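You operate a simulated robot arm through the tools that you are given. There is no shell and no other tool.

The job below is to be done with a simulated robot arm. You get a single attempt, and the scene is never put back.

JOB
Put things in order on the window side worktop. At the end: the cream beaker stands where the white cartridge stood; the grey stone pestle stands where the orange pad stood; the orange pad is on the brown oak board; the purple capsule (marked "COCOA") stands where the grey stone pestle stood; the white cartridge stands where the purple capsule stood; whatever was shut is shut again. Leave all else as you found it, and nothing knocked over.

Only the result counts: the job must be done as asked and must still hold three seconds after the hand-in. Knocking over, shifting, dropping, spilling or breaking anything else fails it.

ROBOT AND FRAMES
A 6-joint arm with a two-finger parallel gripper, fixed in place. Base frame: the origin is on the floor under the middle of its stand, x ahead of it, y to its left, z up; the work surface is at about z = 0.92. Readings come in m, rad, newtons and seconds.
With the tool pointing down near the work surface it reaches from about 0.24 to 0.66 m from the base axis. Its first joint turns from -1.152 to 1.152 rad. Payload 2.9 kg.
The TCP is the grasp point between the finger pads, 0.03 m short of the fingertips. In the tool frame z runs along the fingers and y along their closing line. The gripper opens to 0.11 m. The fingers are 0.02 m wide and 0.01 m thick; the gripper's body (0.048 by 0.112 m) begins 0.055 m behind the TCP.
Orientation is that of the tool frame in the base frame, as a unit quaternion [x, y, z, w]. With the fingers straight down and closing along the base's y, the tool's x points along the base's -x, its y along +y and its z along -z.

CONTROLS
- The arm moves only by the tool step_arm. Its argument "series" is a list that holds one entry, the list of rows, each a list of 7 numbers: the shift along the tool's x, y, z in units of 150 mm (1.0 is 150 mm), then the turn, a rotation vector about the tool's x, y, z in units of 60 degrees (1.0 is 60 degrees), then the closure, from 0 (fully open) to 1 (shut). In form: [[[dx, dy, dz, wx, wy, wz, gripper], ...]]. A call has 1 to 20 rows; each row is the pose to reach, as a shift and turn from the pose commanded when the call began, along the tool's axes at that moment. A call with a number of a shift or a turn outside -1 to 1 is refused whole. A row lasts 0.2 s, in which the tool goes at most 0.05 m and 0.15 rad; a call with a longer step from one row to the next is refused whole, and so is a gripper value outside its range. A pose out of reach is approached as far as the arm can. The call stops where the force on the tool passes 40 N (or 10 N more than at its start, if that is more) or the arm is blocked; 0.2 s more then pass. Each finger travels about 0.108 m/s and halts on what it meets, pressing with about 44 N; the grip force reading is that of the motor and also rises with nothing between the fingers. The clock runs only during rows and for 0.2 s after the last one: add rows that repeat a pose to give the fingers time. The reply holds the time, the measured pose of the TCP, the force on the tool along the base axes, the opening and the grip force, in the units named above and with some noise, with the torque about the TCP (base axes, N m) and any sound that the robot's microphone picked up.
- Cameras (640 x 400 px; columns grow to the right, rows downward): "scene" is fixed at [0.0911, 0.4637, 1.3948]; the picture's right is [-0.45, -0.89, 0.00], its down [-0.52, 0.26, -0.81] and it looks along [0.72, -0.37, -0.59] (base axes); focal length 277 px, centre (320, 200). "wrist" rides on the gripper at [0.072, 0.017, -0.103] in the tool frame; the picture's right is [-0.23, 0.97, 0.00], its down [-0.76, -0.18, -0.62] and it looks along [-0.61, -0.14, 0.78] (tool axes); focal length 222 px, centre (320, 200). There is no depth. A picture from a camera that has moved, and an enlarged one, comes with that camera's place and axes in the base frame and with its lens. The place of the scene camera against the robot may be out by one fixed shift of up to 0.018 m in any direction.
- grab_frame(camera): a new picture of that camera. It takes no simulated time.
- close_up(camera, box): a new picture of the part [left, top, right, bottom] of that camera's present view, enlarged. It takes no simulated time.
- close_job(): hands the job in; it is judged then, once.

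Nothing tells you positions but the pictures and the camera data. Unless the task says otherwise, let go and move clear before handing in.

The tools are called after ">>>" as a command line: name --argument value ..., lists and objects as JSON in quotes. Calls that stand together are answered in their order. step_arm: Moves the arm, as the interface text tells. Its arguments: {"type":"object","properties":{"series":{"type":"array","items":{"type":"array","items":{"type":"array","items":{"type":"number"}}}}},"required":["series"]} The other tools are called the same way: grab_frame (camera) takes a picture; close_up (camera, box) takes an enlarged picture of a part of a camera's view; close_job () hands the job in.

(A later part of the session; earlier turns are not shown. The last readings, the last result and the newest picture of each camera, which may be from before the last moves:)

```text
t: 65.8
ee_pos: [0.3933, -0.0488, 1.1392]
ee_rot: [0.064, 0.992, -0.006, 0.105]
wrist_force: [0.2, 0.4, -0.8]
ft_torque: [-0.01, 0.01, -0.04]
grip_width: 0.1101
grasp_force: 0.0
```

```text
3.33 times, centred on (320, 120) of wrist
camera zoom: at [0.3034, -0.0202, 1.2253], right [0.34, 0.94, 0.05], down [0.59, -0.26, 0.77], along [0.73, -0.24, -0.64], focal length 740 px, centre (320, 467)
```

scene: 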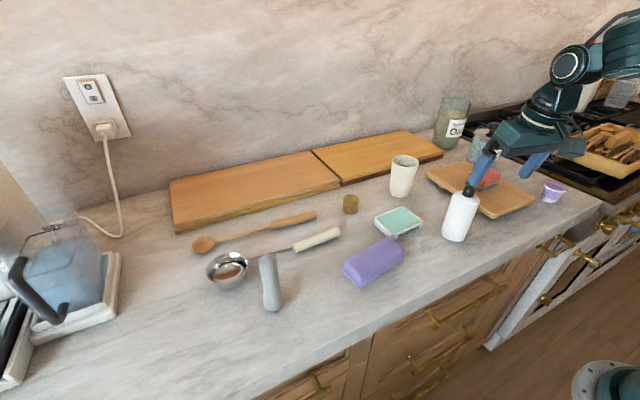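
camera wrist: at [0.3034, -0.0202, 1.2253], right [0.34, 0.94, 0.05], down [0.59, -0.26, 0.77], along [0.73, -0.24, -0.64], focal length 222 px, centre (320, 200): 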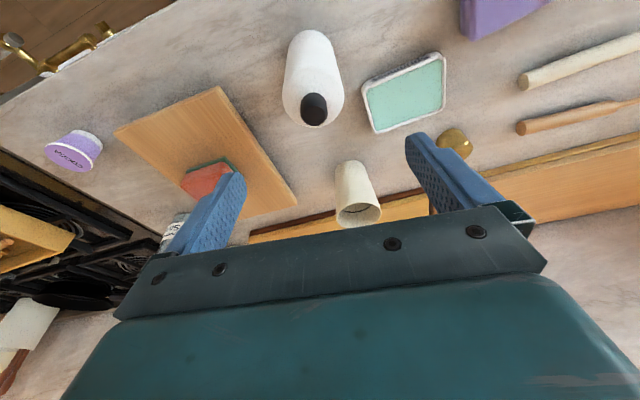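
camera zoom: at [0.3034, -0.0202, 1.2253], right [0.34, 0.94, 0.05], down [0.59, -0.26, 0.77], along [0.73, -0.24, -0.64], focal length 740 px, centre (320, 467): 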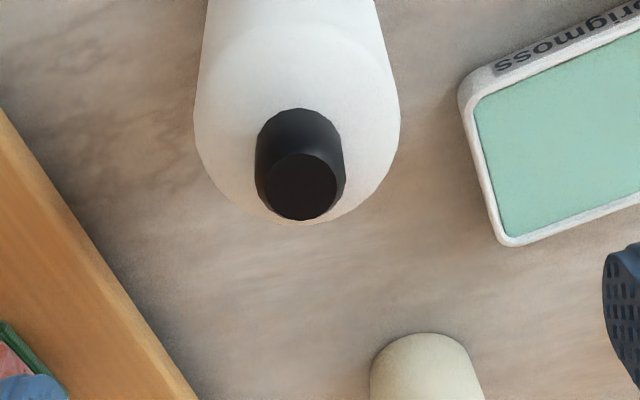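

The position is confirmed as (0.394, -0.050). I descend around the cartridge.

>>> step_arm --series '[[[0.042, -0.002, 0.212, 0, 0, 0, 0], [0.084, -0.004, 0.424, 0, 0, 0, 0], [0.126, -0.005, 0.636, 0, 0, 0, 0], [0.153, -0.007, 0.77, 0, 0, 0, 0], [0.168, -0.007, 0.848, 0, 0, 0, 0], [0.168, -0.007, 0.848, 0, 0, 0, 0]]]'

>>> grab_frame --camera "wrist"

>>> close_up --camera "scene" --box '[400, 120, 560, 250]'

```text
t: 67.2
ee_pos: [0.3961, -0.0505, 1.0073]
ee_rot: [0.063, 0.993, -0.006, 0.103]
wrist_force: [0.5, -0.3, -1.0]
ft_torque: [0.01, 0.0, -0.05]
grip_width: 0.1099
grasp_force: 0.1
```

```text
taken
camera wrist: at [0.3059, -0.0221, 1.094], right [0.34, 0.94, 0.05], down [0.59, -0.26, 0.77], along [0.73, -0.24, -0.64], focal length 222 px, centre (320, 200)
```

wrist: 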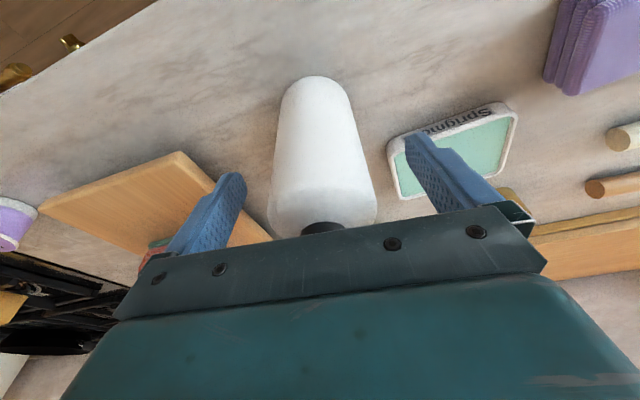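

```text
3.08 times, centred on (480, 185) of scene
camera zoom: at [0.0911, 0.4637, 1.3948], right [-0.45, -0.89, 0.0], down [-0.52, 0.26, -0.81], along [0.72, -0.37, -0.59], focal length 852 px, centre (-172, 246)
```

zoom: 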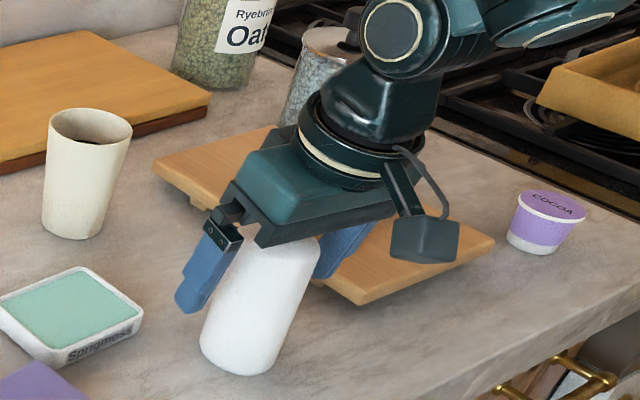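

The cartridge sits centrally between the fingers, with its cap clear of the gripper body. I close and lift gently.

>>> step_arm --series '[[[0, 0, 0, 0, 0, 0, 0.3], [0, 0, 0, 0, 0, 0, 0.45], [0, 0, 0, 0, 0, 0, 0.6], [0, 0, 0, 0, 0, 0, 0.8], [0, 0, 0, 0, 0, 0, 1], [0, 0, 0, 0, 0, 0, 1]]]'

>>> step_arm --series '[[[-0.007, 0, -0.033, 0, 0, 0, 1], [-0.028, 0, -0.13, 0, 0, 0, 1], [-0.07, 0, -0.33, 0, 0, 0, 1], [-0.139, 0, -0.652, 0, 0, 0, 1], [-0.18, 0, -0.85, 0, 0, 0, 1], [-0.18, 0, -0.85, 0, 0, 0, 1]]]'

>>> grab_frame --camera "wrist"

>>> grab_frame --camera "scene"

```text
t: 68.6
ee_pos: [0.3975, -0.051, 1.0076]
ee_rot: [0.063, 0.992, -0.006, 0.105]
wrist_force: [1.1, 1.9, 1.1]
ft_torque: [0.03, 0.02, 0.03]
grip_width: 0.0547
grasp_force: 44.1
```

```text
t: 70.0
ee_pos: [0.3947, -0.0504, 1.1422]
ee_rot: [0.064, 0.992, -0.006, 0.105]
wrist_force: [-0.1, 0.3, -2.6]
ft_torque: [-0.01, 0.02, 0.02]
grip_width: 0.0547
grasp_force: 43.9
```

```text
taken
camera wrist: at [0.3047, -0.0223, 1.2283], right [0.34, 0.94, 0.05], down [0.59, -0.26, 0.77], along [0.73, -0.24, -0.64], focal length 222 px, centre (320, 200)
```

wrist: 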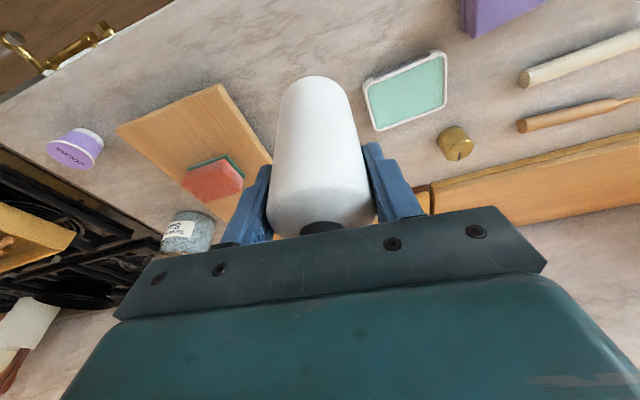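

```text
taken
```

scene: 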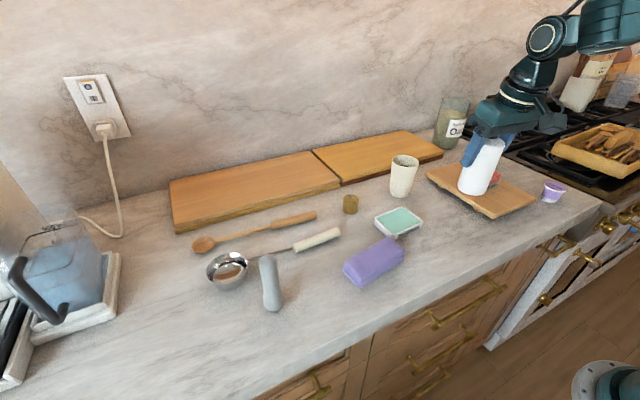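

The cartridge is held well. I swing it in three arc steps to the capsule's old direction, keeping the tilt.

>>> step_arm --series '[[[0.041, 0.232, -0.009, -0.0178, 0, -0.0836, 1], [0.082, 0.4645, -0.0175, -0.0356, 0, -0.1672, 1], [0.123, 0.697, -0.026, -0.0533, 0, -0.2507, 1], [0.164, 0.929, -0.035, -0.0711, 0, -0.3343, 1]]]'

>>> step_arm --series '[[[0.041, 0.232, -0.009, -0.0178, 0, -0.0836, 1], [0.082, 0.4645, -0.0175, -0.0356, 0, -0.1672, 1], [0.123, 0.697, -0.026, -0.0533, 0, -0.2507, 1], [0.164, 0.929, -0.035, -0.0711, 0, -0.3343, 1]]]'

>>> step_arm --series '[[[0.041, 0.232, -0.009, -0.0178, 0, -0.0836, 1], [0.082, 0.4645, -0.0175, -0.0356, 0, -0.1672, 1], [0.123, 0.697, -0.026, -0.0533, 0, -0.2507, 1], [0.164, 0.929, -0.035, -0.0711, 0, -0.3343, 1], [0.164, 0.929, -0.035, -0.0711, 0, -0.3343, 1]]]'

>>> grab_frame --camera "scene"

>>> grab_frame --camera "wrist"

```text
t: 71.0
ee_pos: [0.3903, 0.0922, 1.1396]
ee_rot: [-0.115, 0.988, 0.013, 0.104]
wrist_force: [-0.8, -0.3, -2.4]
ft_torque: [-0.03, 0.0, 0.0]
grip_width: 0.0546
grasp_force: 44.0
```

```text
t: 72.0
ee_pos: [0.3341, 0.2222, 1.1376]
ee_rot: [-0.289, 0.952, 0.032, 0.099]
wrist_force: [-0.6, -0.2, -2.7]
ft_torque: [0.01, 0.0, -0.01]
grip_width: 0.0549
grasp_force: 44.3
```

```text
t: 73.2
ee_pos: [0.2332, 0.324, 1.1374]
ee_rot: [-0.454, 0.885, 0.048, 0.093]
wrist_force: [-0.5, 0.9, -2.1]
ft_torque: [-0.04, 0.02, -0.04]
grip_width: 0.0549
grasp_force: 43.7
```

```text
taken
```

scene: 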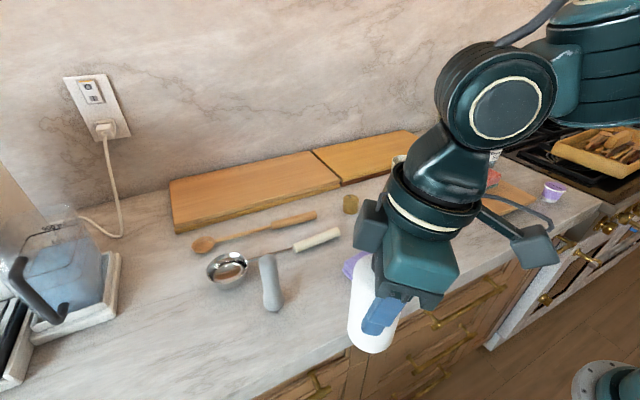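

```text
taken
camera wrist: at [0.165, 0.2587, 1.2245], right [-0.66, 0.75, 0.05], down [0.5, 0.39, 0.77], along [0.56, 0.53, -0.64], focal length 222 px, centre (320, 200)
```

wrist: 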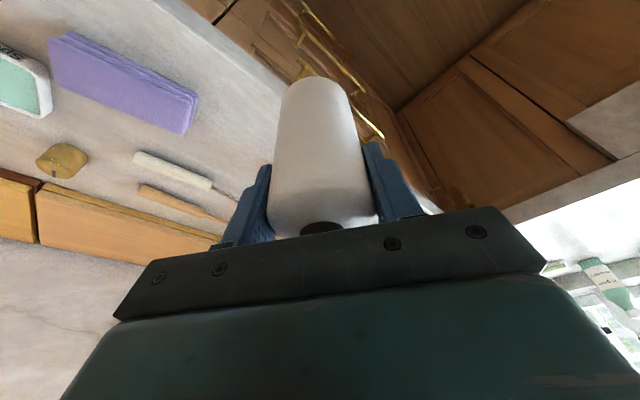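

The hand is now pointed at the capsule's old spot. I extend outward while coming down, staying well clear of the pestle.

>>> step_arm --series '[[[-0.202, 0, 0.108, 0, 0, 0, 1], [-0.404, 0, 0.216, 0, 0, 0, 1], [-0.606, 0, 0.323, 0, 0, 0, 1], [-0.808, 0, 0.431, 0, 0, 0, 1], [-0.808, 0, 0.431, 0, 0, 0, 1]]]'

>>> grab_frame --camera "scene"

>>> grab_frame --camera "wrist"

```text
t: 74.4
ee_pos: [0.3062, 0.4312, 1.1022]
ee_rot: [-0.453, 0.885, 0.049, 0.093]
wrist_force: [0.0, 0.4, -2.7]
ft_torque: [-0.02, 0.0, 0.02]
grip_width: 0.0549
grasp_force: 43.9
```

```text
taken
```

scene: 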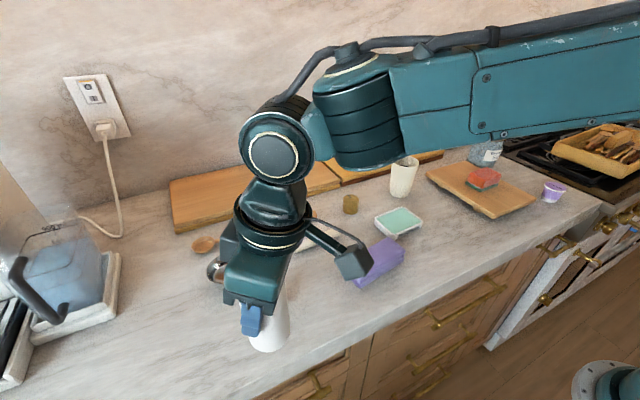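

```text
taken
camera wrist: at [0.2391, 0.3661, 1.1885], right [-0.66, 0.75, 0.05], down [0.5, 0.39, 0.77], along [0.56, 0.53, -0.64], focal length 222 px, centre (320, 200)
```

wrist: 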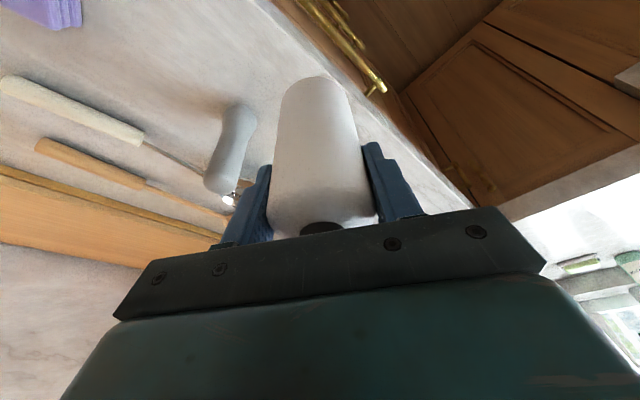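

>>> step_arm --series '[[[-0.222, -0.006, 0.15, 0, 0, 0, 1], [-0.444, -0.012, 0.299, 0, 0, 0, 1], [-0.667, -0.018, 0.449, 0, 0, 0, 1], [-0.889, -0.024, 0.598, 0, 0, 0, 1], [-0.889, -0.024, 0.598, 0, 0, 0, 1]]]'

>>> grab_frame --camera "wrist"

>>> grab_frame --camera "scene"

```text
t: 75.6
ee_pos: [0.4021, 0.5516, 1.0417]
ee_rot: [-0.453, 0.885, 0.049, 0.092]
wrist_force: [0.0, 0.2, -2.1]
ft_torque: [-0.02, -0.01, -0.02]
grip_width: 0.055
grasp_force: 43.8
```

```text
taken
camera wrist: at [0.334, 0.4864, 1.1286], right [-0.66, 0.75, 0.05], down [0.51, 0.4, 0.77], along [0.56, 0.53, -0.64], focal length 222 px, centre (320, 200)
```

wrist: 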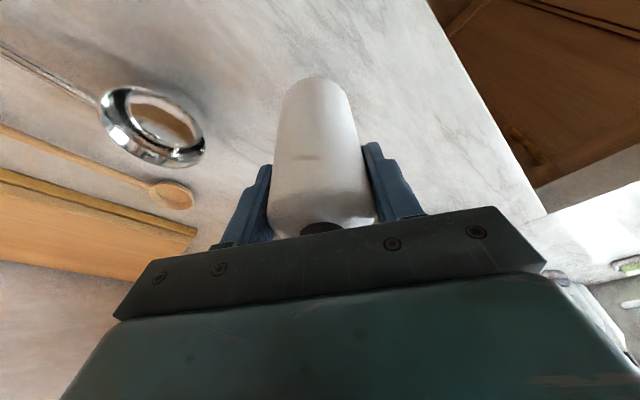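

```text
taken
```

scene: 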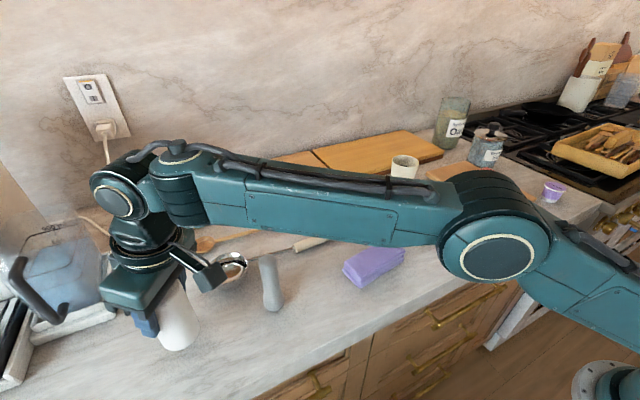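

The cartridge is over the spot, about 5 mm too far in x. I correct that while lowering most of the way.

>>> step_arm --series '[[[0.02, 0.013, 0.05, 0, 0, 0, 1], [0.04, 0.026, 0.1, 0, 0, 0, 1], [0.055, 0.026, 0.145, 0, 0, 0, 1], [0.065, 0.026, 0.177, 0, 0, 0, 1], [0.065, 0.026, 0.177, 0, 0, 0, 1]]]'

>>> close_up --camera "scene" --box '[90, 250, 290, 390]'

```text
t: 76.8
ee_pos: [0.3962, 0.5481, 1.0129]
ee_rot: [-0.453, 0.885, 0.048, 0.093]
wrist_force: [-0.4, 0.1, -3.1]
ft_torque: [0.01, 0.01, -0.02]
grip_width: 0.0548
grasp_force: 44.2
```

```text
2.86 times, centred on (190, 320) of scene
camera zoom: at [0.0912, 0.4637, 1.3948], right [-0.45, -0.89, 0.0], down [-0.52, 0.26, -0.81], along [0.72, -0.37, -0.59], focal length 791 px, centre (691, -143)
```

zoom: 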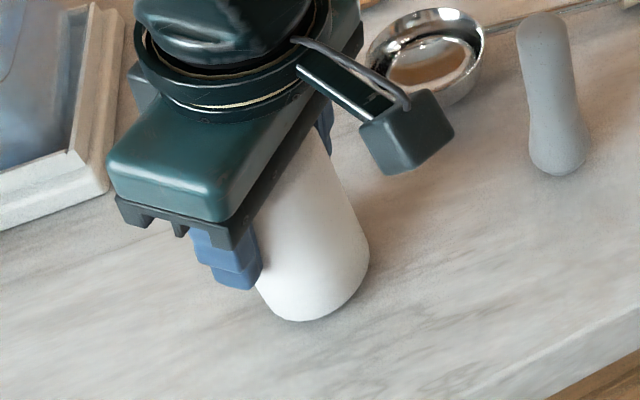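

>>> step_arm --series '[[[0.002, 0, 0.01, 0, 0, 0, 1], [0.004, 0, 0.02, 0, 0, 0, 1], [0.004, 0, 0.02, 0, 0, 0, 1]]]'

>>> step_arm --series '[[[0.001, 0, 0.005, 0, 0, 0, 1], [0.002, 0, 0.01, 0, 0, 0, 1], [0.002, 0, 0.01, 0, 0, 0, 1]]]'

```text
t: 77.6
ee_pos: [0.3963, 0.5471, 1.0099]
ee_rot: [-0.453, 0.885, 0.048, 0.093]
wrist_force: [0.3, 0.2, -2.6]
ft_torque: [-0.02, -0.05, -0.03]
grip_width: 0.0547
grasp_force: 44.2
```

```text
t: 78.4
ee_pos: [0.398, 0.5482, 1.0087]
ee_rot: [-0.454, 0.885, 0.049, 0.093]
wrist_force: [-0.2, 0.0, -2.9]
ft_torque: [0.02, 0.01, 0.02]
grip_width: 0.0546
grasp_force: 44.2
```

>>> step_arm --series '[[[0.001, 0, 0.004, 0, 0, 0, 1], [0.0015, 0, 0.008, 0, 0, 0, 1], [0.0015, 0, 0.008, 0, 0, 0, 1]]]'

>>> step_arm --series '[[[0.001, 0, 0.004, 0, 0, 0, 1], [0.001, 0, 0.005, 0, 0, 0, 1], [0.001, 0, 0.005, 0, 0, 0, 1]]]'

```text
t: 79.2
ee_pos: [0.3945, 0.5466, 1.0082]
ee_rot: [-0.453, 0.885, 0.049, 0.092]
wrist_force: [0.8, 0.3, -2.5]
ft_torque: [-0.03, -0.01, 0.01]
grip_width: 0.0548
grasp_force: 44.2
```

```text
t: 80.0
ee_pos: [0.3947, 0.5483, 1.0069]
ee_rot: [-0.453, 0.885, 0.049, 0.094]
wrist_force: [1.4, 0.4, 3.4]
ft_torque: [-0.02, -0.14, 0.01]
grip_width: 0.0549
grasp_force: 43.6
```

It's in light contact. I open the fingers and check that the cartridge stands.

>>> step_arm --series '[[[0, 0, 0, 0, 0, 0, 0.45], [0, 0, 0, 0, 0, 0, 0.3], [0, 0, 0, 0, 0, 0, 0.15], [0, 0, 0, 0, 0, 0, 0.1], [0, 0, 0, 0, 0, 0, 0.1]]]'

>>> grab_frame --camera "wrist"

>>> close_up --camera "scene" --box '[90, 250, 290, 390]'

```text
t: 81.2
ee_pos: [0.395, 0.5466, 1.0073]
ee_rot: [-0.453, 0.885, 0.049, 0.094]
wrist_force: [-0.5, -0.2, -0.5]
ft_torque: [-0.02, 0.01, 0.0]
grip_width: 0.0992
grasp_force: 0.1
```

```text
taken
camera wrist: at [0.3271, 0.4827, 1.0932], right [-0.66, 0.75, 0.05], down [0.5, 0.39, 0.77], along [0.56, 0.53, -0.64], focal length 222 px, centre (320, 200)
```

wrist: 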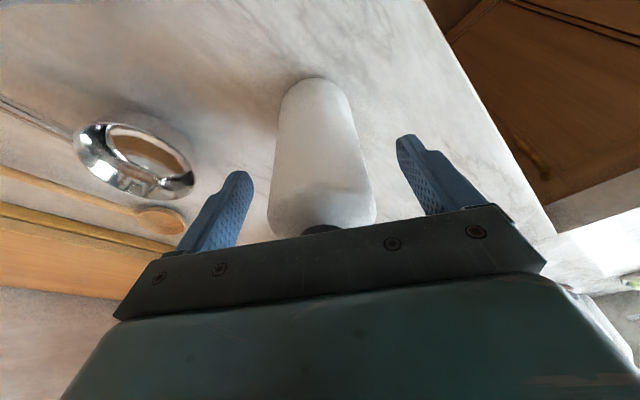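

```text
2.86 times, centred on (190, 320) of scene
camera zoom: at [0.0911, 0.4637, 1.3948], right [-0.45, -0.89, 0.0], down [-0.52, 0.26, -0.81], along [0.72, -0.37, -0.59], focal length 791 px, centre (691, -143)
```

zoom: 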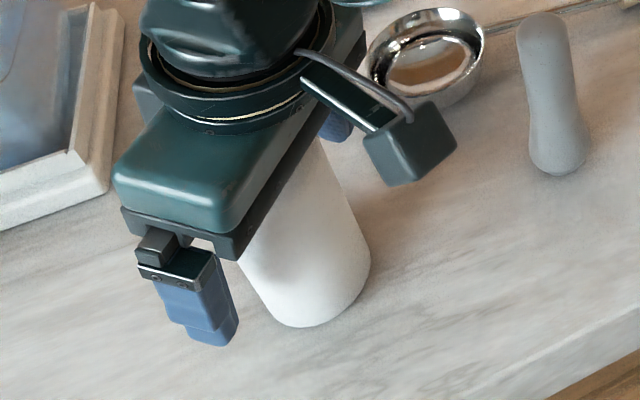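

The cartridge stands freely in the capsule's old place. I back out upward and inward, straighten the tool and swing over to the cream beaker.

>>> step_arm --series '[[[-0.021, 0, -0.098, 0, 0, 0, 0], [-0.042, 0, -0.196, 0, 0, 0, 0], [0.133, 0, -0.335, 0, 0, 0, 0], [0.341, 0, -0.481, 0, 0, 0, 0], [0.548, 0, -0.628, 0, 0, 0, 0], [0.548, 0, -0.628, 0, 0, 0, 0]]]'

>>> grab_frame --camera "wrist"

>>> grab_frame --camera "scene"

```text
t: 82.6
ee_pos: [0.3375, 0.4638, 1.0802]
ee_rot: [-0.453, 0.885, 0.049, 0.093]
wrist_force: [0.4, 0.2, 0.0]
ft_torque: [0.01, 0.03, -0.04]
grip_width: 0.11
grasp_force: 0.0
```

```text
taken
camera wrist: at [0.2698, 0.3986, 1.1662], right [-0.66, 0.75, 0.05], down [0.5, 0.39, 0.77], along [0.56, 0.53, -0.64], focal length 222 px, centre (320, 200)
```

wrist: 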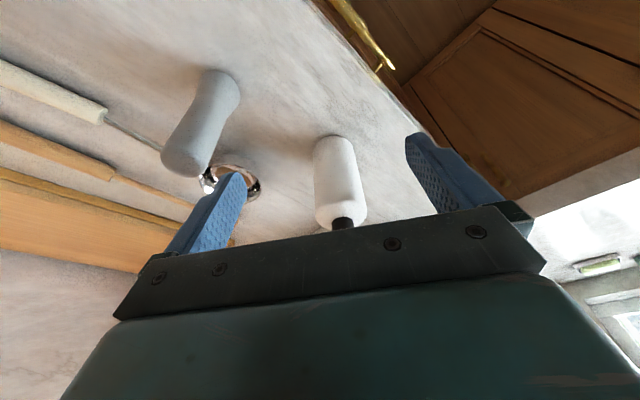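

```text
taken
```

scene: 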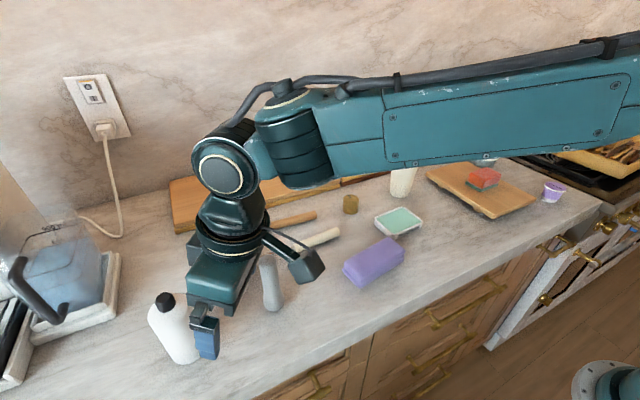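

>>> step_arm --series '[[[0.02, 0, -0.2, 0, 0, 0, 0], [0.16, 0, -0.37, 0, 0, 0, 0], [0.294, 0, -0.54, 0, 0, 0, 0], [0.294, 0, -0.54, 0, 0, 0, 0]]]'

>>> step_arm --series '[[[0, 0, 0, 0, 0.07, 0, 0], [0, 0, 0, 0, 0.14, 0, 0], [0, 0, 0, 0, 0.2, 0, 0], [0, 0, 0, 0, 0.2, 0, 0]]]'

>>> step_arm --series '[[[0.28, 0, 0, 0, 0, 0, 0], [0.56, 0, 0, 0, 0, 0, 0], [0.56, 0, 0, 0, 0, 0, 0]]]'

```text
t: 83.6
ee_pos: [0.3046, 0.4165, 1.1531]
ee_rot: [-0.454, 0.885, 0.048, 0.092]
wrist_force: [-0.1, -0.1, 0.2]
ft_torque: [-0.04, 0.01, 0.0]
grip_width: 0.1098
grasp_force: 0.2
```

```text
t: 84.6
ee_pos: [0.3028, 0.4187, 1.1525]
ee_rot: [-0.456, 0.89, 0.001, -0.001]
wrist_force: [0.2, -0.3, 0.1]
ft_torque: [-0.01, 0.04, -0.01]
grip_width: 0.11
grasp_force: 0.0
```

```text
t: 85.4
ee_pos: [0.2544, 0.3509, 1.1529]
ee_rot: [-0.456, 0.89, 0.002, 0.0]
wrist_force: [0.2, 0.5, -0.3]
ft_torque: [-0.01, -0.02, 0.03]
grip_width: 0.1101
grasp_force: 0.1
```

>>> step_arm --series '[[[0.043, -0.245, 0, 0, 0, 0.083, 0], [0.087, -0.49, 0, 0, 0, 0.167, 0], [0.13, -0.735, 0, 0, 0, 0.25, 0], [0.173, -0.98, 0, 0, 0, 0.333, 0]]]'

>>> step_arm --series '[[[0.043, -0.245, 0, 0, 0, 0.083, 0], [0.087, -0.49, 0, 0, 0, 0.167, 0], [0.13, -0.735, 0, 0, 0, 0.25, 0], [0.173, -0.98, 0, 0, 0, 0.333, 0]]]'

>>> step_arm --series '[[[0.043, -0.245, 0, 0, 0, 0.083, 0], [0.087, -0.49, 0, 0, 0, 0.167, 0], [0.13, -0.735, 0, 0, 0, 0.25, 0], [0.173, -0.98, 0, 0, 0, 0.333, 0], [0.173, -0.98, 0, 0, 0, 0.333, 0]]]'

>>> grab_frame --camera "wrist"

>>> grab_frame --camera "scene"

```text
t: 86.4
ee_pos: [0.3574, 0.2415, 1.1533]
ee_rot: [-0.294, 0.956, 0.001, 0.0]
wrist_force: [-0.2, -0.1, 0.1]
ft_torque: [0.02, 0.02, -0.01]
grip_width: 0.1102
grasp_force: 0.0
```

```text
t: 87.4
ee_pos: [0.421, 0.1042, 1.1546]
ee_rot: [-0.123, 0.992, 0.001, -0.001]
wrist_force: [-0.6, -0.4, -0.1]
ft_torque: [0.04, 0.04, 0.02]
grip_width: 0.1103
grasp_force: 0.0
```

```text
t: 88.6
ee_pos: [0.4299, -0.0431, 1.152]
ee_rot: [0.05, 0.999, 0.001, 0.0]
wrist_force: [0.3, -0.1, 0.6]
ft_torque: [0.01, 0.0, -0.01]
grip_width: 0.1097
grasp_force: 0.1
```

```text
taken
camera wrist: at [0.3594, -0.0183, 1.2556], right [0.32, 0.95, 0.0], down [0.74, -0.25, 0.62], along [0.59, -0.2, -0.78], focal length 222 px, centre (320, 200)
```

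wrist: 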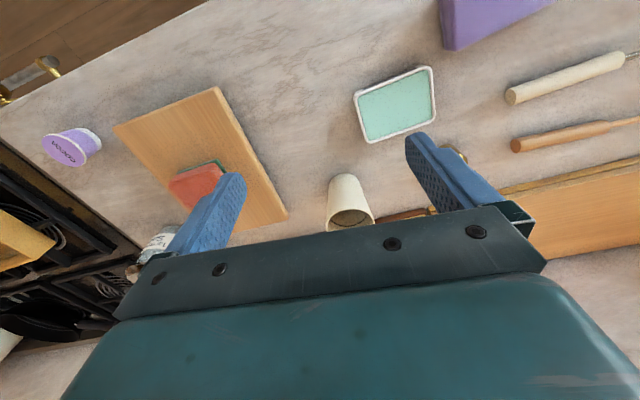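

```text
taken
```

scene: 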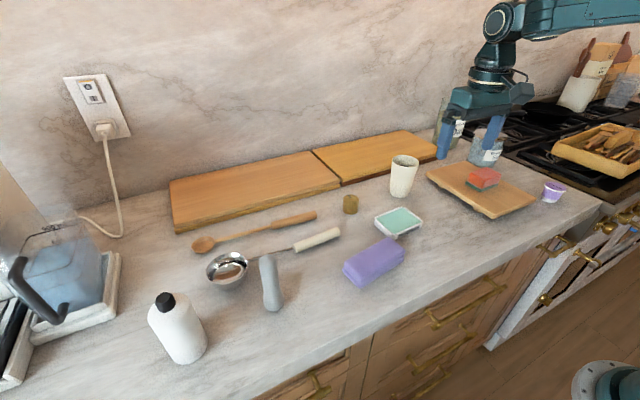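

Everything placed so far stands properly. Now I measure the cream beaker from here.

>>> close_up --camera "wrist" --box '[290, 150, 410, 250]'

>>> close_up --camera "scene" --box '[350, 130, 470, 230]'

```text
4.00 times, centred on (350, 200) of wrist
camera zoom: at [0.3594, -0.0183, 1.2556], right [0.32, 0.95, 0.0], down [0.74, -0.25, 0.62], along [0.59, -0.2, -0.78], focal length 888 px, centre (200, 200)
```

zoom: 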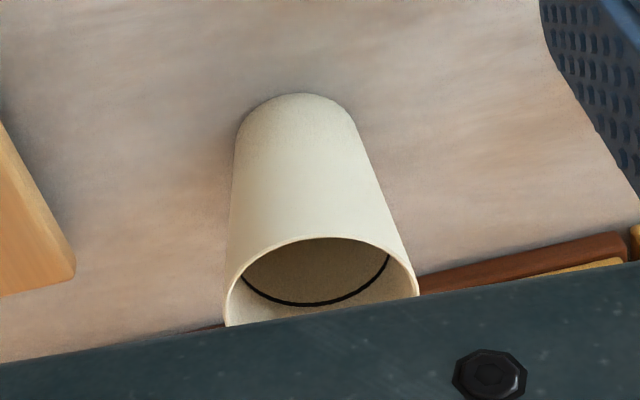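

```text
4.00 times, centred on (410, 180) of scene
camera zoom: at [0.0911, 0.4637, 1.3948], right [-0.45, -0.89, 0.0], down [-0.52, 0.26, -0.81], along [0.72, -0.37, -0.59], focal length 1108 px, centre (-40, 280)
```

zoom: 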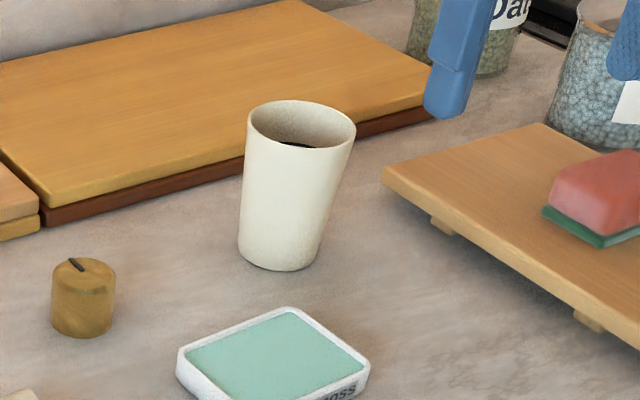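

The beaker stands at about (0.595, -0.053), with its rim at z ≈ 1.023 and about 72 mm wide. It holds a drink, so I must keep it level and move gently. I go closer to refine the position.

>>> step_arm --series '[[[-0.222, 0.011, 0, 0, 0, 0, 0], [-0.444, 0.022, 0, 0, 0, 0, 0], [-0.667, 0.033, 0, 0, 0, 0, 0], [-0.667, 0.033, 0, 0, 0, 0, 0]]]'

>>> grab_frame --camera "wrist"

>>> close_up --camera "wrist" --box '[250, 80, 390, 200]'

```text
t: 89.6
ee_pos: [0.5299, -0.0488, 1.1491]
ee_rot: [0.049, 0.999, 0.001, 0.001]
wrist_force: [-1.3, 0.4, 0.7]
ft_torque: [0.0, 0.02, -0.04]
grip_width: 0.1101
grasp_force: 0.1
```

```text
taken
camera wrist: at [0.4593, -0.0245, 1.2537], right [0.32, 0.95, 0.0], down [0.74, -0.25, 0.62], along [0.59, -0.2, -0.78], focal length 222 px, centre (320, 200)
```

wrist: 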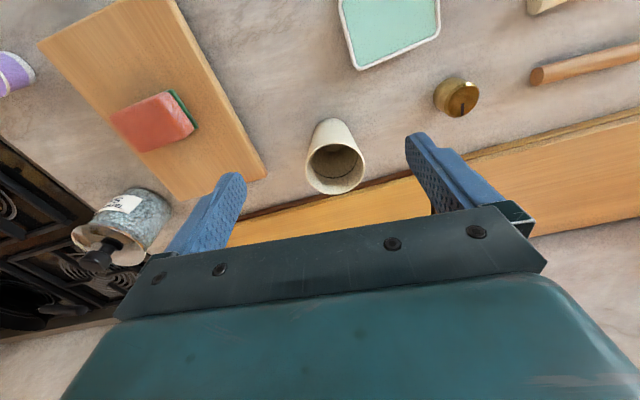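

```text
3.33 times, centred on (320, 140) of wrist
camera zoom: at [0.4593, -0.0245, 1.2537], right [0.32, 0.95, 0.0], down [0.74, -0.25, 0.62], along [0.59, -0.2, -0.78], focal length 740 px, centre (320, 400)
```

zoom: 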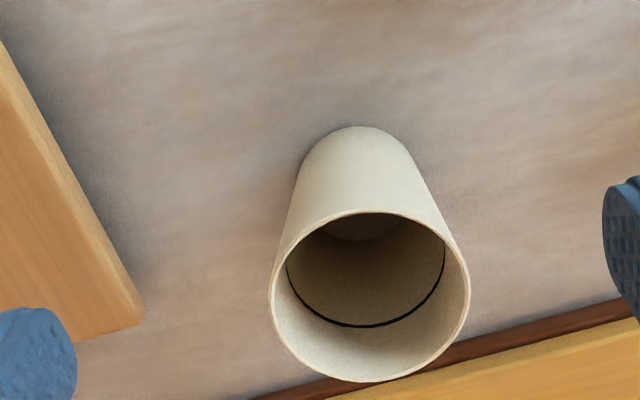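

Refined: beaker at (0.5935, -0.052). I move above it.

>>> step_arm --series '[[[-0.143, 0.007, 0.05, 0, 0, 0, 0], [-0.285, 0.013, 0.15, 0, 0, 0, 0], [-0.428, 0.02, 0.3, 0, 0, 0, 0], [-0.428, 0.02, 0.3, 0, 0, 0, 0]]]'

>>> grab_frame --camera "wrist"

>>> grab_frame --camera "scene"

```text
t: 90.6
ee_pos: [0.5944, -0.0499, 1.1028]
ee_rot: [0.05, 0.999, 0.001, 0.0]
wrist_force: [0.4, -0.4, 0.1]
ft_torque: [-0.02, -0.01, 0.01]
grip_width: 0.1101
grasp_force: 0.0
```

```text
taken
camera wrist: at [0.5233, -0.0263, 1.2075], right [0.32, 0.95, 0.0], down [0.74, -0.25, 0.62], along [0.59, -0.2, -0.78], focal length 222 px, centre (320, 200)
```

wrist: 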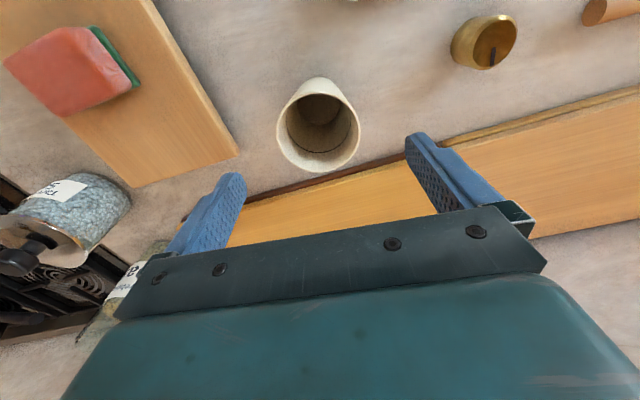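

```text
taken
```

scene: 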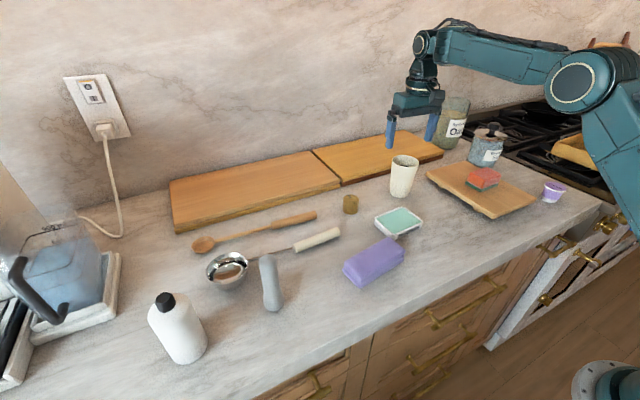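

>>> close_up --camera "wrist" --box '[250, 60, 390, 190]'

>>> close_up --camera "scene" --box '[350, 80, 470, 210]'

```text
3.08 times, centred on (320, 125) of wrist
camera zoom: at [0.5233, -0.0263, 1.2075], right [0.32, 0.95, 0.0], down [0.74, -0.25, 0.62], along [0.59, -0.2, -0.78], focal length 684 px, centre (320, 431)
```

zoom: 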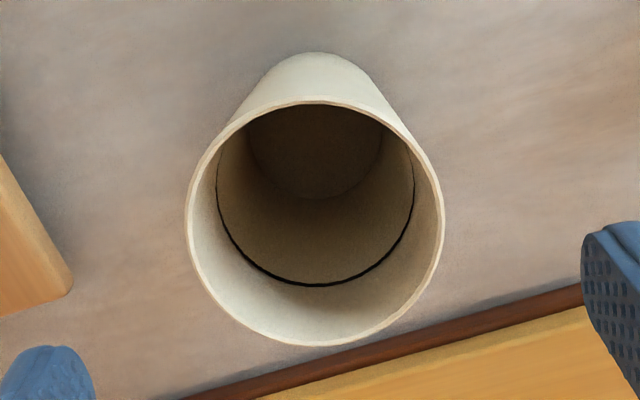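

```text
3.08 times, centred on (410, 145) of scene
camera zoom: at [0.0911, 0.4637, 1.3948], right [-0.45, -0.89, 0.0], down [-0.52, 0.26, -0.81], along [0.72, -0.37, -0.59], focal length 852 px, centre (43, 369)
```

zoom: 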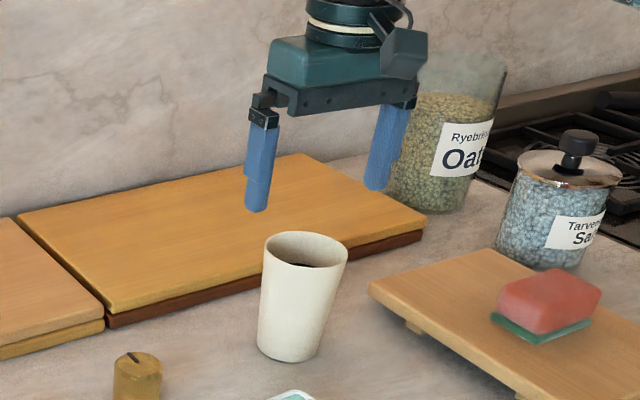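

The close-up puts the rim centre at (0.593, -0.052), and the beaker looks empty apart from a dark level mark. I descend around it.

>>> step_arm --series '[[[0, -0.006, 0.2, 0, 0, 0, 0], [0, -0.006, 0.4, 0, 0, 0, 0], [0, -0.006, 0.6, 0, 0, 0, 0], [0, -0.006, 0.75, 0, 0, 0, 0], [0, -0.006, 0.807, 0, 0, 0, 0], [0, -0.006, 0.807, 0, 0, 0, 0]]]'

>>> grab_frame --camera "wrist"

>>> close_up --camera "scene" --box '[350, 80, 470, 210]'

```text
t: 92.0
ee_pos: [0.5965, -0.0509, 0.9852]
ee_rot: [0.049, 0.999, 0.001, 0.0]
wrist_force: [-0.7, 0.0, 0.2]
ft_torque: [0.0, -0.02, 0.0]
grip_width: 0.1099
grasp_force: 0.0
```

```text
taken
camera wrist: at [0.5248, -0.0269, 1.0897], right [0.32, 0.95, 0.0], down [0.74, -0.25, 0.62], along [0.59, -0.2, -0.78], focal length 222 px, centre (320, 200)
```

wrist: 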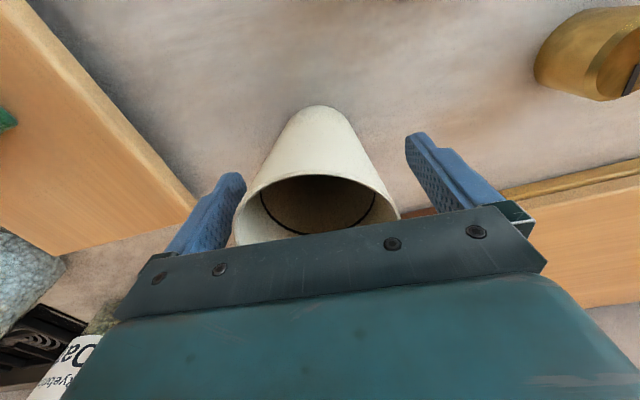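

```text
3.08 times, centred on (410, 145) of scene
camera zoom: at [0.0911, 0.4637, 1.3948], right [-0.45, -0.89, 0.0], down [-0.52, 0.26, -0.81], along [0.72, -0.37, -0.59], focal length 852 px, centre (43, 369)
```

zoom: 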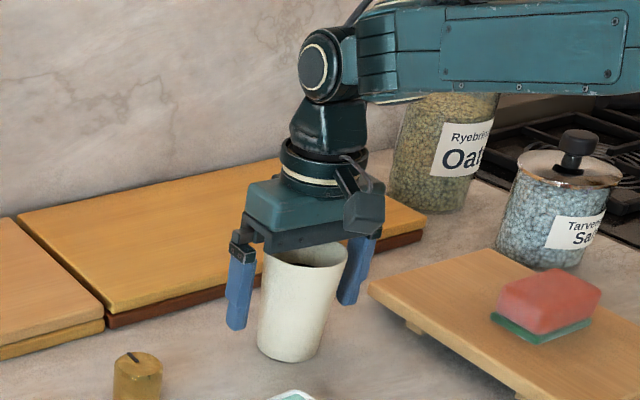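

The beaker is centred between the fingers. I close on it and lift slowly.

>>> step_arm --series '[[[0, 0, 0, 0, 0, 0, 0.15], [0, 0, 0, 0, 0, 0, 0.3], [0, 0, 0, 0, 0, 0, 0.4], [0, 0, 0, 0, 0, 0, 0.6], [0, 0, 0, 0, 0, 0, 1], [0, 0, 0, 0, 0, 0, 1]]]'

>>> step_arm --series '[[[0, 0, -0.03, 0, 0, 0, 1], [0, 0, -0.1, 0, 0, 0, 1], [0, 0, -0.22, 0, 0, 0, 1], [0, 0, -0.36, 0, 0, 0, 1], [0, 0, -0.5, 0, 0, 0, 1], [0, 0, -0.6, 0, 0, 0, 1], [0, 0, -0.6, 0, 0, 0, 1]]]'

>>> grab_frame --camera "wrist"

>>> grab_frame --camera "scene"

```text
t: 93.4
ee_pos: [0.5955, -0.0495, 0.9859]
ee_rot: [0.05, 0.999, 0.001, 0.0]
wrist_force: [0.4, -0.9, 0.2]
ft_torque: [0.05, -0.04, -0.01]
grip_width: 0.0717
grasp_force: 44.4
```

```text
t: 95.0
ee_pos: [0.5921, -0.053, 1.0763]
ee_rot: [0.05, 0.999, 0.001, 0.001]
wrist_force: [0.7, -0.2, -0.7]
ft_torque: [0.0, -0.02, -0.01]
grip_width: 0.0717
grasp_force: 43.4
```

```text
taken
camera wrist: at [0.5207, -0.0289, 1.1793], right [0.32, 0.95, 0.0], down [0.74, -0.25, 0.62], along [0.59, -0.2, -0.78], focal length 222 px, centre (320, 200)
```

wrist: 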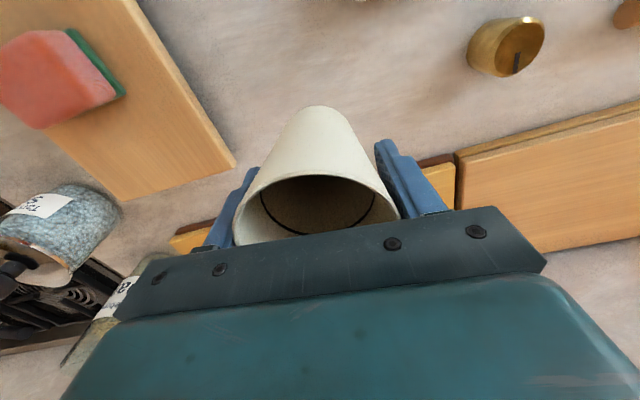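

```text
taken
```

scene: 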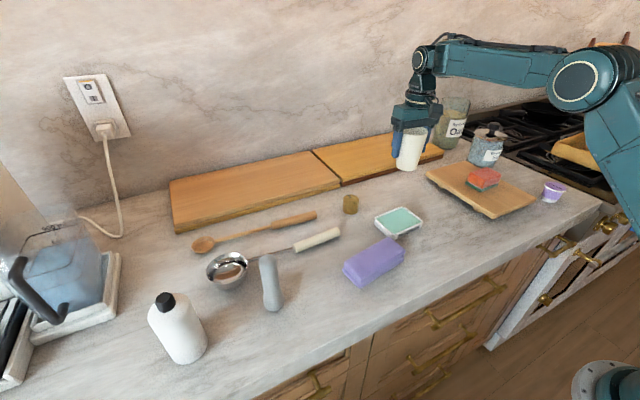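

The beaker is held level. I move it slowly inward to the cartridge's old spot, (0.394, -0.050).

>>> step_arm --series '[[[0.1, -0.009, 0, 0, 0, 0, 1], [0.25, -0.022, 0, 0, 0, 0, 1], [0.42, -0.036, 0, 0, 0, 0, 1], [0.57, -0.048, 0, 0, 0, 0, 1], [0.65, -0.055, 0, 0, 0, 0, 1]]]'

>>> step_arm --series '[[[0.1, -0.009, 0, 0, 0, 0, 1], [0.25, -0.022, 0, 0, 0, 0, 1], [0.42, -0.036, 0, 0, 0, 0, 1], [0.57, -0.048, 0, 0, 0, 0, 1], [0.645, -0.054, 0, 0, 0, 0, 1], [0.645, -0.054, 0, 0, 0, 0, 1]]]'

>>> grab_frame --camera "wrist"

>>> grab_frame --camera "scene"

```text
t: 96.2
ee_pos: [0.4956, -0.052, 1.0767]
ee_rot: [0.05, 0.999, 0.0, 0.001]
wrist_force: [0.1, 1.0, -0.2]
ft_torque: [0.0, -0.02, 0.01]
grip_width: 0.0716
grasp_force: 43.8
```

```text
t: 97.6
ee_pos: [0.3977, -0.0498, 1.0742]
ee_rot: [0.05, 0.999, 0.001, 0.0]
wrist_force: [0.0, 0.0, -0.3]
ft_torque: [0.0, 0.02, -0.02]
grip_width: 0.0719
grasp_force: 44.4
```

```text
taken
camera wrist: at [0.328, -0.025, 1.178], right [0.32, 0.95, 0.0], down [0.74, -0.25, 0.62], along [0.59, -0.2, -0.78], focal length 222 px, centre (320, 200)
```

wrist: 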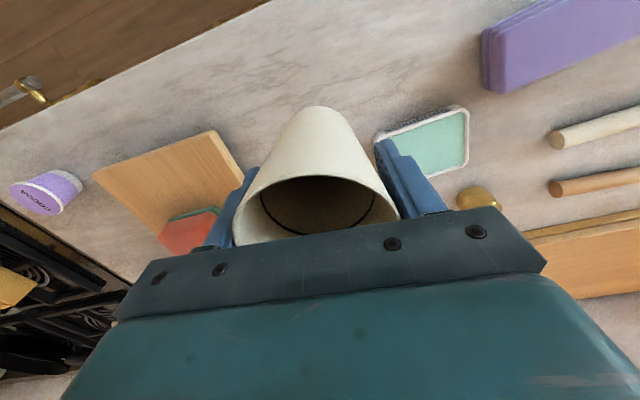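

```text
taken
```

scene: 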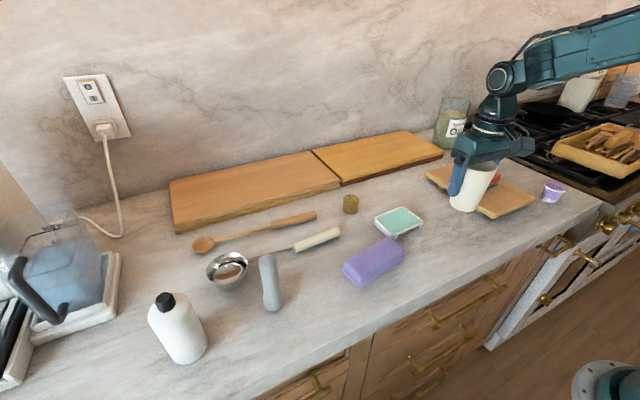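

>>> step_arm --series '[[[0.006, 0, 0.1, 0, 0, 0, 1], [0.012, -0.003, 0.25, 0, 0, 0, 1], [0.012, -0.003, 0.4, 0, 0, 0, 1], [0.012, -0.003, 0.51, 0, 0, 0, 1], [0.012, -0.003, 0.557, 0, 0, 0, 1], [0.012, -0.003, 0.557, 0, 0, 0, 1]]]'

>>> step_arm --series '[[[0, 0, 0.01, 0, 0, 0, 1], [0, 0, 0.018, 0, 0, 0, 1], [0, 0, 0.018, 0, 0, 0, 1]]]'

>>> close_up --camera "scene" --box '[400, 130, 540, 250]'

```text
t: 99.0
ee_pos: [0.3976, -0.0475, 0.9892]
ee_rot: [0.05, 0.999, 0.001, 0.0]
wrist_force: [0.1, 0.2, -1.0]
ft_torque: [0.01, 0.0, 0.01]
grip_width: 0.0715
grasp_force: 44.1
```

```text
t: 99.8
ee_pos: [0.3962, -0.0476, 0.9883]
ee_rot: [0.05, 0.999, 0.002, 0.0]
wrist_force: [0.6, -0.7, -1.2]
ft_torque: [0.02, 0.0, -0.01]
grip_width: 0.0717
grasp_force: 43.9
```

```text
3.33 times, centred on (470, 190) of scene
camera zoom: at [0.0911, 0.4637, 1.3948], right [-0.45, -0.89, 0.0], down [-0.52, 0.26, -0.81], along [0.72, -0.37, -0.59], focal length 923 px, centre (-180, 233)
```

zoom: 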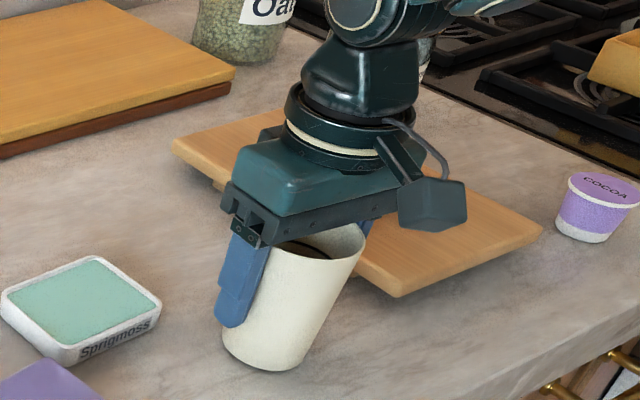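

>>> step_arm --series '[[[0, -0.01, 0.006, 0, 0, 0, 1], [0, -0.01, 0.01, 0, 0, 0, 1], [0, -0.01, 0.01, 0, 0, 0, 1]]]'

>>> step_arm --series '[[[0, 0, 0.004, 0, 0, 0, 1], [0, 0, 0.008, 0, 0, 0, 1], [0, 0, 0.008, 0, 0, 0, 1]]]'

```text
t: 100.6
ee_pos: [0.3977, -0.0499, 0.9858]
ee_rot: [0.05, 0.999, 0.001, -0.001]
wrist_force: [0.1, 0.2, -0.2]
ft_torque: [-0.04, 0.02, 0.0]
grip_width: 0.0713
grasp_force: 44.3
```

```text
t: 101.4
ee_pos: [0.3977, -0.051, 0.9855]
ee_rot: [0.049, 0.999, 0.001, 0.0]
wrist_force: [-0.6, 0.2, 1.2]
ft_torque: [0.05, 0.02, 0.0]
grip_width: 0.0717
grasp_force: 43.7
```

>>> step_arm --series '[[[0, 0, 0.003, 0, 0, 0, 1], [0, 0, 0.006, 0, 0, 0, 1], [0, 0, 0.006, 0, 0, 0, 1]]]'

```text
t: 102.2
ee_pos: [0.3981, -0.0506, 0.9855]
ee_rot: [0.05, 0.999, 0.001, 0.0]
wrist_force: [0.9, 1.0, 11.3]
ft_torque: [0.33, -0.03, -0.04]
grip_width: 0.0715
grasp_force: 44.0
```

The beaker is down, with an 11 N contact. I ease back a hair, open the fingers and check it.

>>> step_arm --series '[[[0, 0, -0.004, 0, 0, 0, 1], [0, 0, -0.004, 0, 0, 0, 0.5], [0, 0, -0.004, 0, 0, 0, 0.3], [0, 0, -0.004, 0, 0, 0, 0.15], [0, 0, -0.004, 0, 0, 0, 0], [0, 0, -0.004, 0, 0, 0, 0]]]'

>>> grab_frame --camera "wrist"

>>> close_up --camera "scene" --box '[400, 130, 540, 250]'

```text
t: 103.6
ee_pos: [0.3969, -0.0499, 0.9858]
ee_rot: [0.049, 0.999, 0.001, 0.0]
wrist_force: [-0.4, 0.6, -0.5]
ft_torque: [0.04, 0.04, -0.02]
grip_width: 0.1096
grasp_force: 0.0
```

```text
taken
camera wrist: at [0.3261, -0.0263, 1.0894], right [0.32, 0.95, 0.0], down [0.74, -0.25, 0.62], along [0.59, -0.2, -0.78], focal length 222 px, centre (320, 200)
```

wrist: 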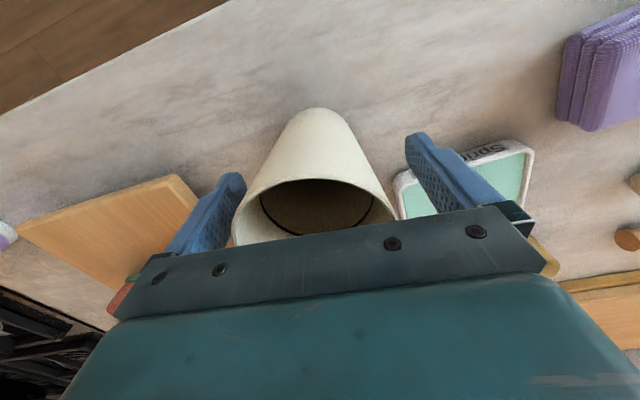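

```text
3.33 times, centred on (470, 190) of scene
camera zoom: at [0.0911, 0.4637, 1.3948], right [-0.45, -0.89, 0.0], down [-0.52, 0.26, -0.81], along [0.72, -0.37, -0.59], focal length 923 px, centre (-180, 233)
```

zoom: 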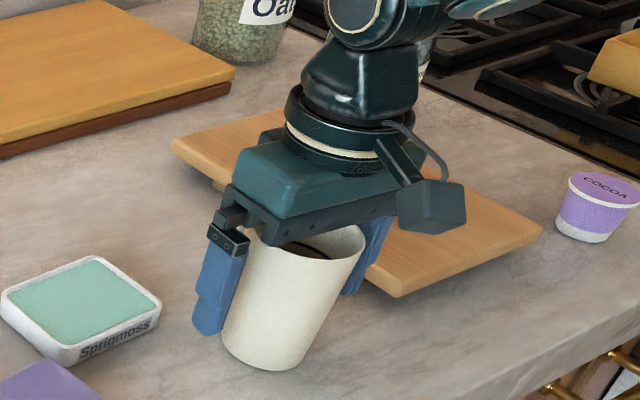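

The beaker stands freely. I rise straight up and move clear, then inspect the whole worktop.

>>> step_arm --series '[[[0, 0, -0.1, 0, 0, 0, 0], [0, 0, -0.3, 0, 0, 0, 0], [0, 0, -0.6, 0, 0, 0, 0], [0, 0, -0.9, 0, 0, 0, 0], [0, 0, -1.0, 0, 0, 0, 0]]]'

>>> step_arm --series '[[[0, 0.1, -0.25, 0, 0, 0, 0], [0, 0.3, -0.5, 0, 0, 0, 0], [0, 0.55, -0.6, 0, 0, 0, 0], [0, 0.8, -0.6, 0, 0, 0, 0], [0, 0.8, -0.6, 0, 0, 0, 0]]]'

>>> grab_frame --camera "scene"

>>> grab_frame --camera "wrist"

>>> close_up --camera "scene" --box '[380, 90, 620, 240]'

>>> close_up --camera "scene" --box '[100, 200, 420, 390]'

```text
t: 104.8
ee_pos: [0.3957, -0.0505, 1.1357]
ee_rot: [0.049, 0.999, 0.001, 0.0]
wrist_force: [-0.4, -1.0, 0.4]
ft_torque: [0.02, -0.04, 0.01]
grip_width: 0.11
grasp_force: 0.1
```

```text
t: 106.0
ee_pos: [0.4075, 0.0724, 1.2265]
ee_rot: [0.05, 0.999, 0.001, 0.001]
wrist_force: [0.4, 0.0, -0.8]
ft_torque: [0.03, 0.0, 0.01]
grip_width: 0.1103
grasp_force: 0.1
```

```text
taken
```

scene: 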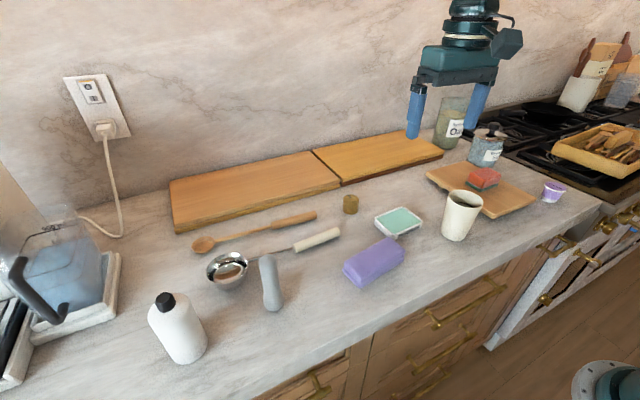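

```text
taken
camera wrist: at [0.3368, 0.0965, 1.3303], right [0.32, 0.95, 0.0], down [0.74, -0.25, 0.62], along [0.59, -0.2, -0.78], focal length 222 px, centre (320, 200)
```

wrist: 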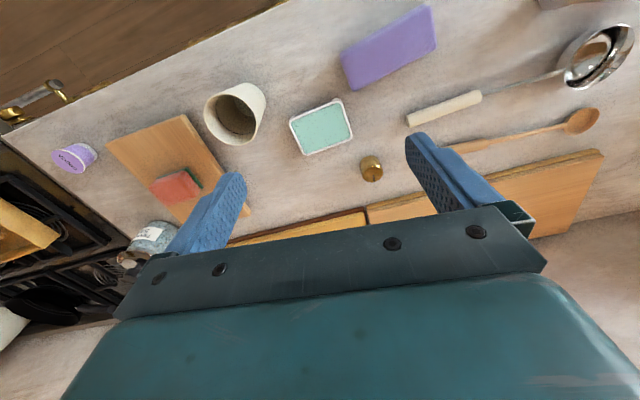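

```text
2.67 times, centred on (500, 165) of scene
camera zoom: at [0.0911, 0.4637, 1.3948], right [-0.45, -0.89, 0.0], down [-0.52, 0.26, -0.81], along [0.72, -0.37, -0.59], focal length 738 px, centre (-160, 293)
```

zoom: 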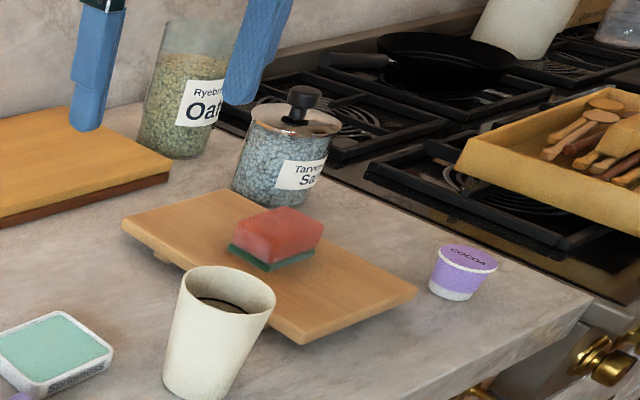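

```text
2.00 times, centred on (260, 295) of scene
camera zoom: at [0.0911, 0.4637, 1.3948], right [-0.45, -0.89, 0.0], down [-0.52, 0.26, -0.81], along [0.72, -0.37, -0.59], focal length 554 px, centre (440, 10)
```

zoom: 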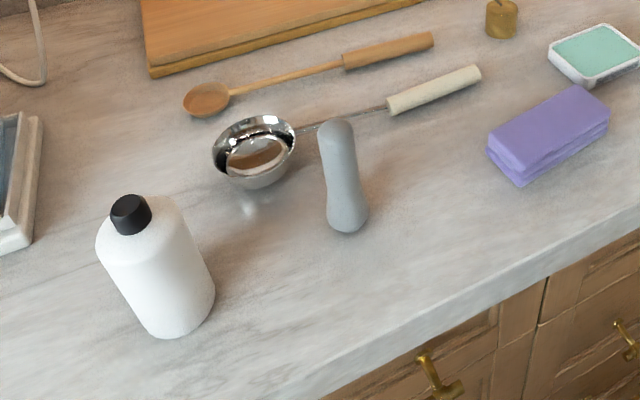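

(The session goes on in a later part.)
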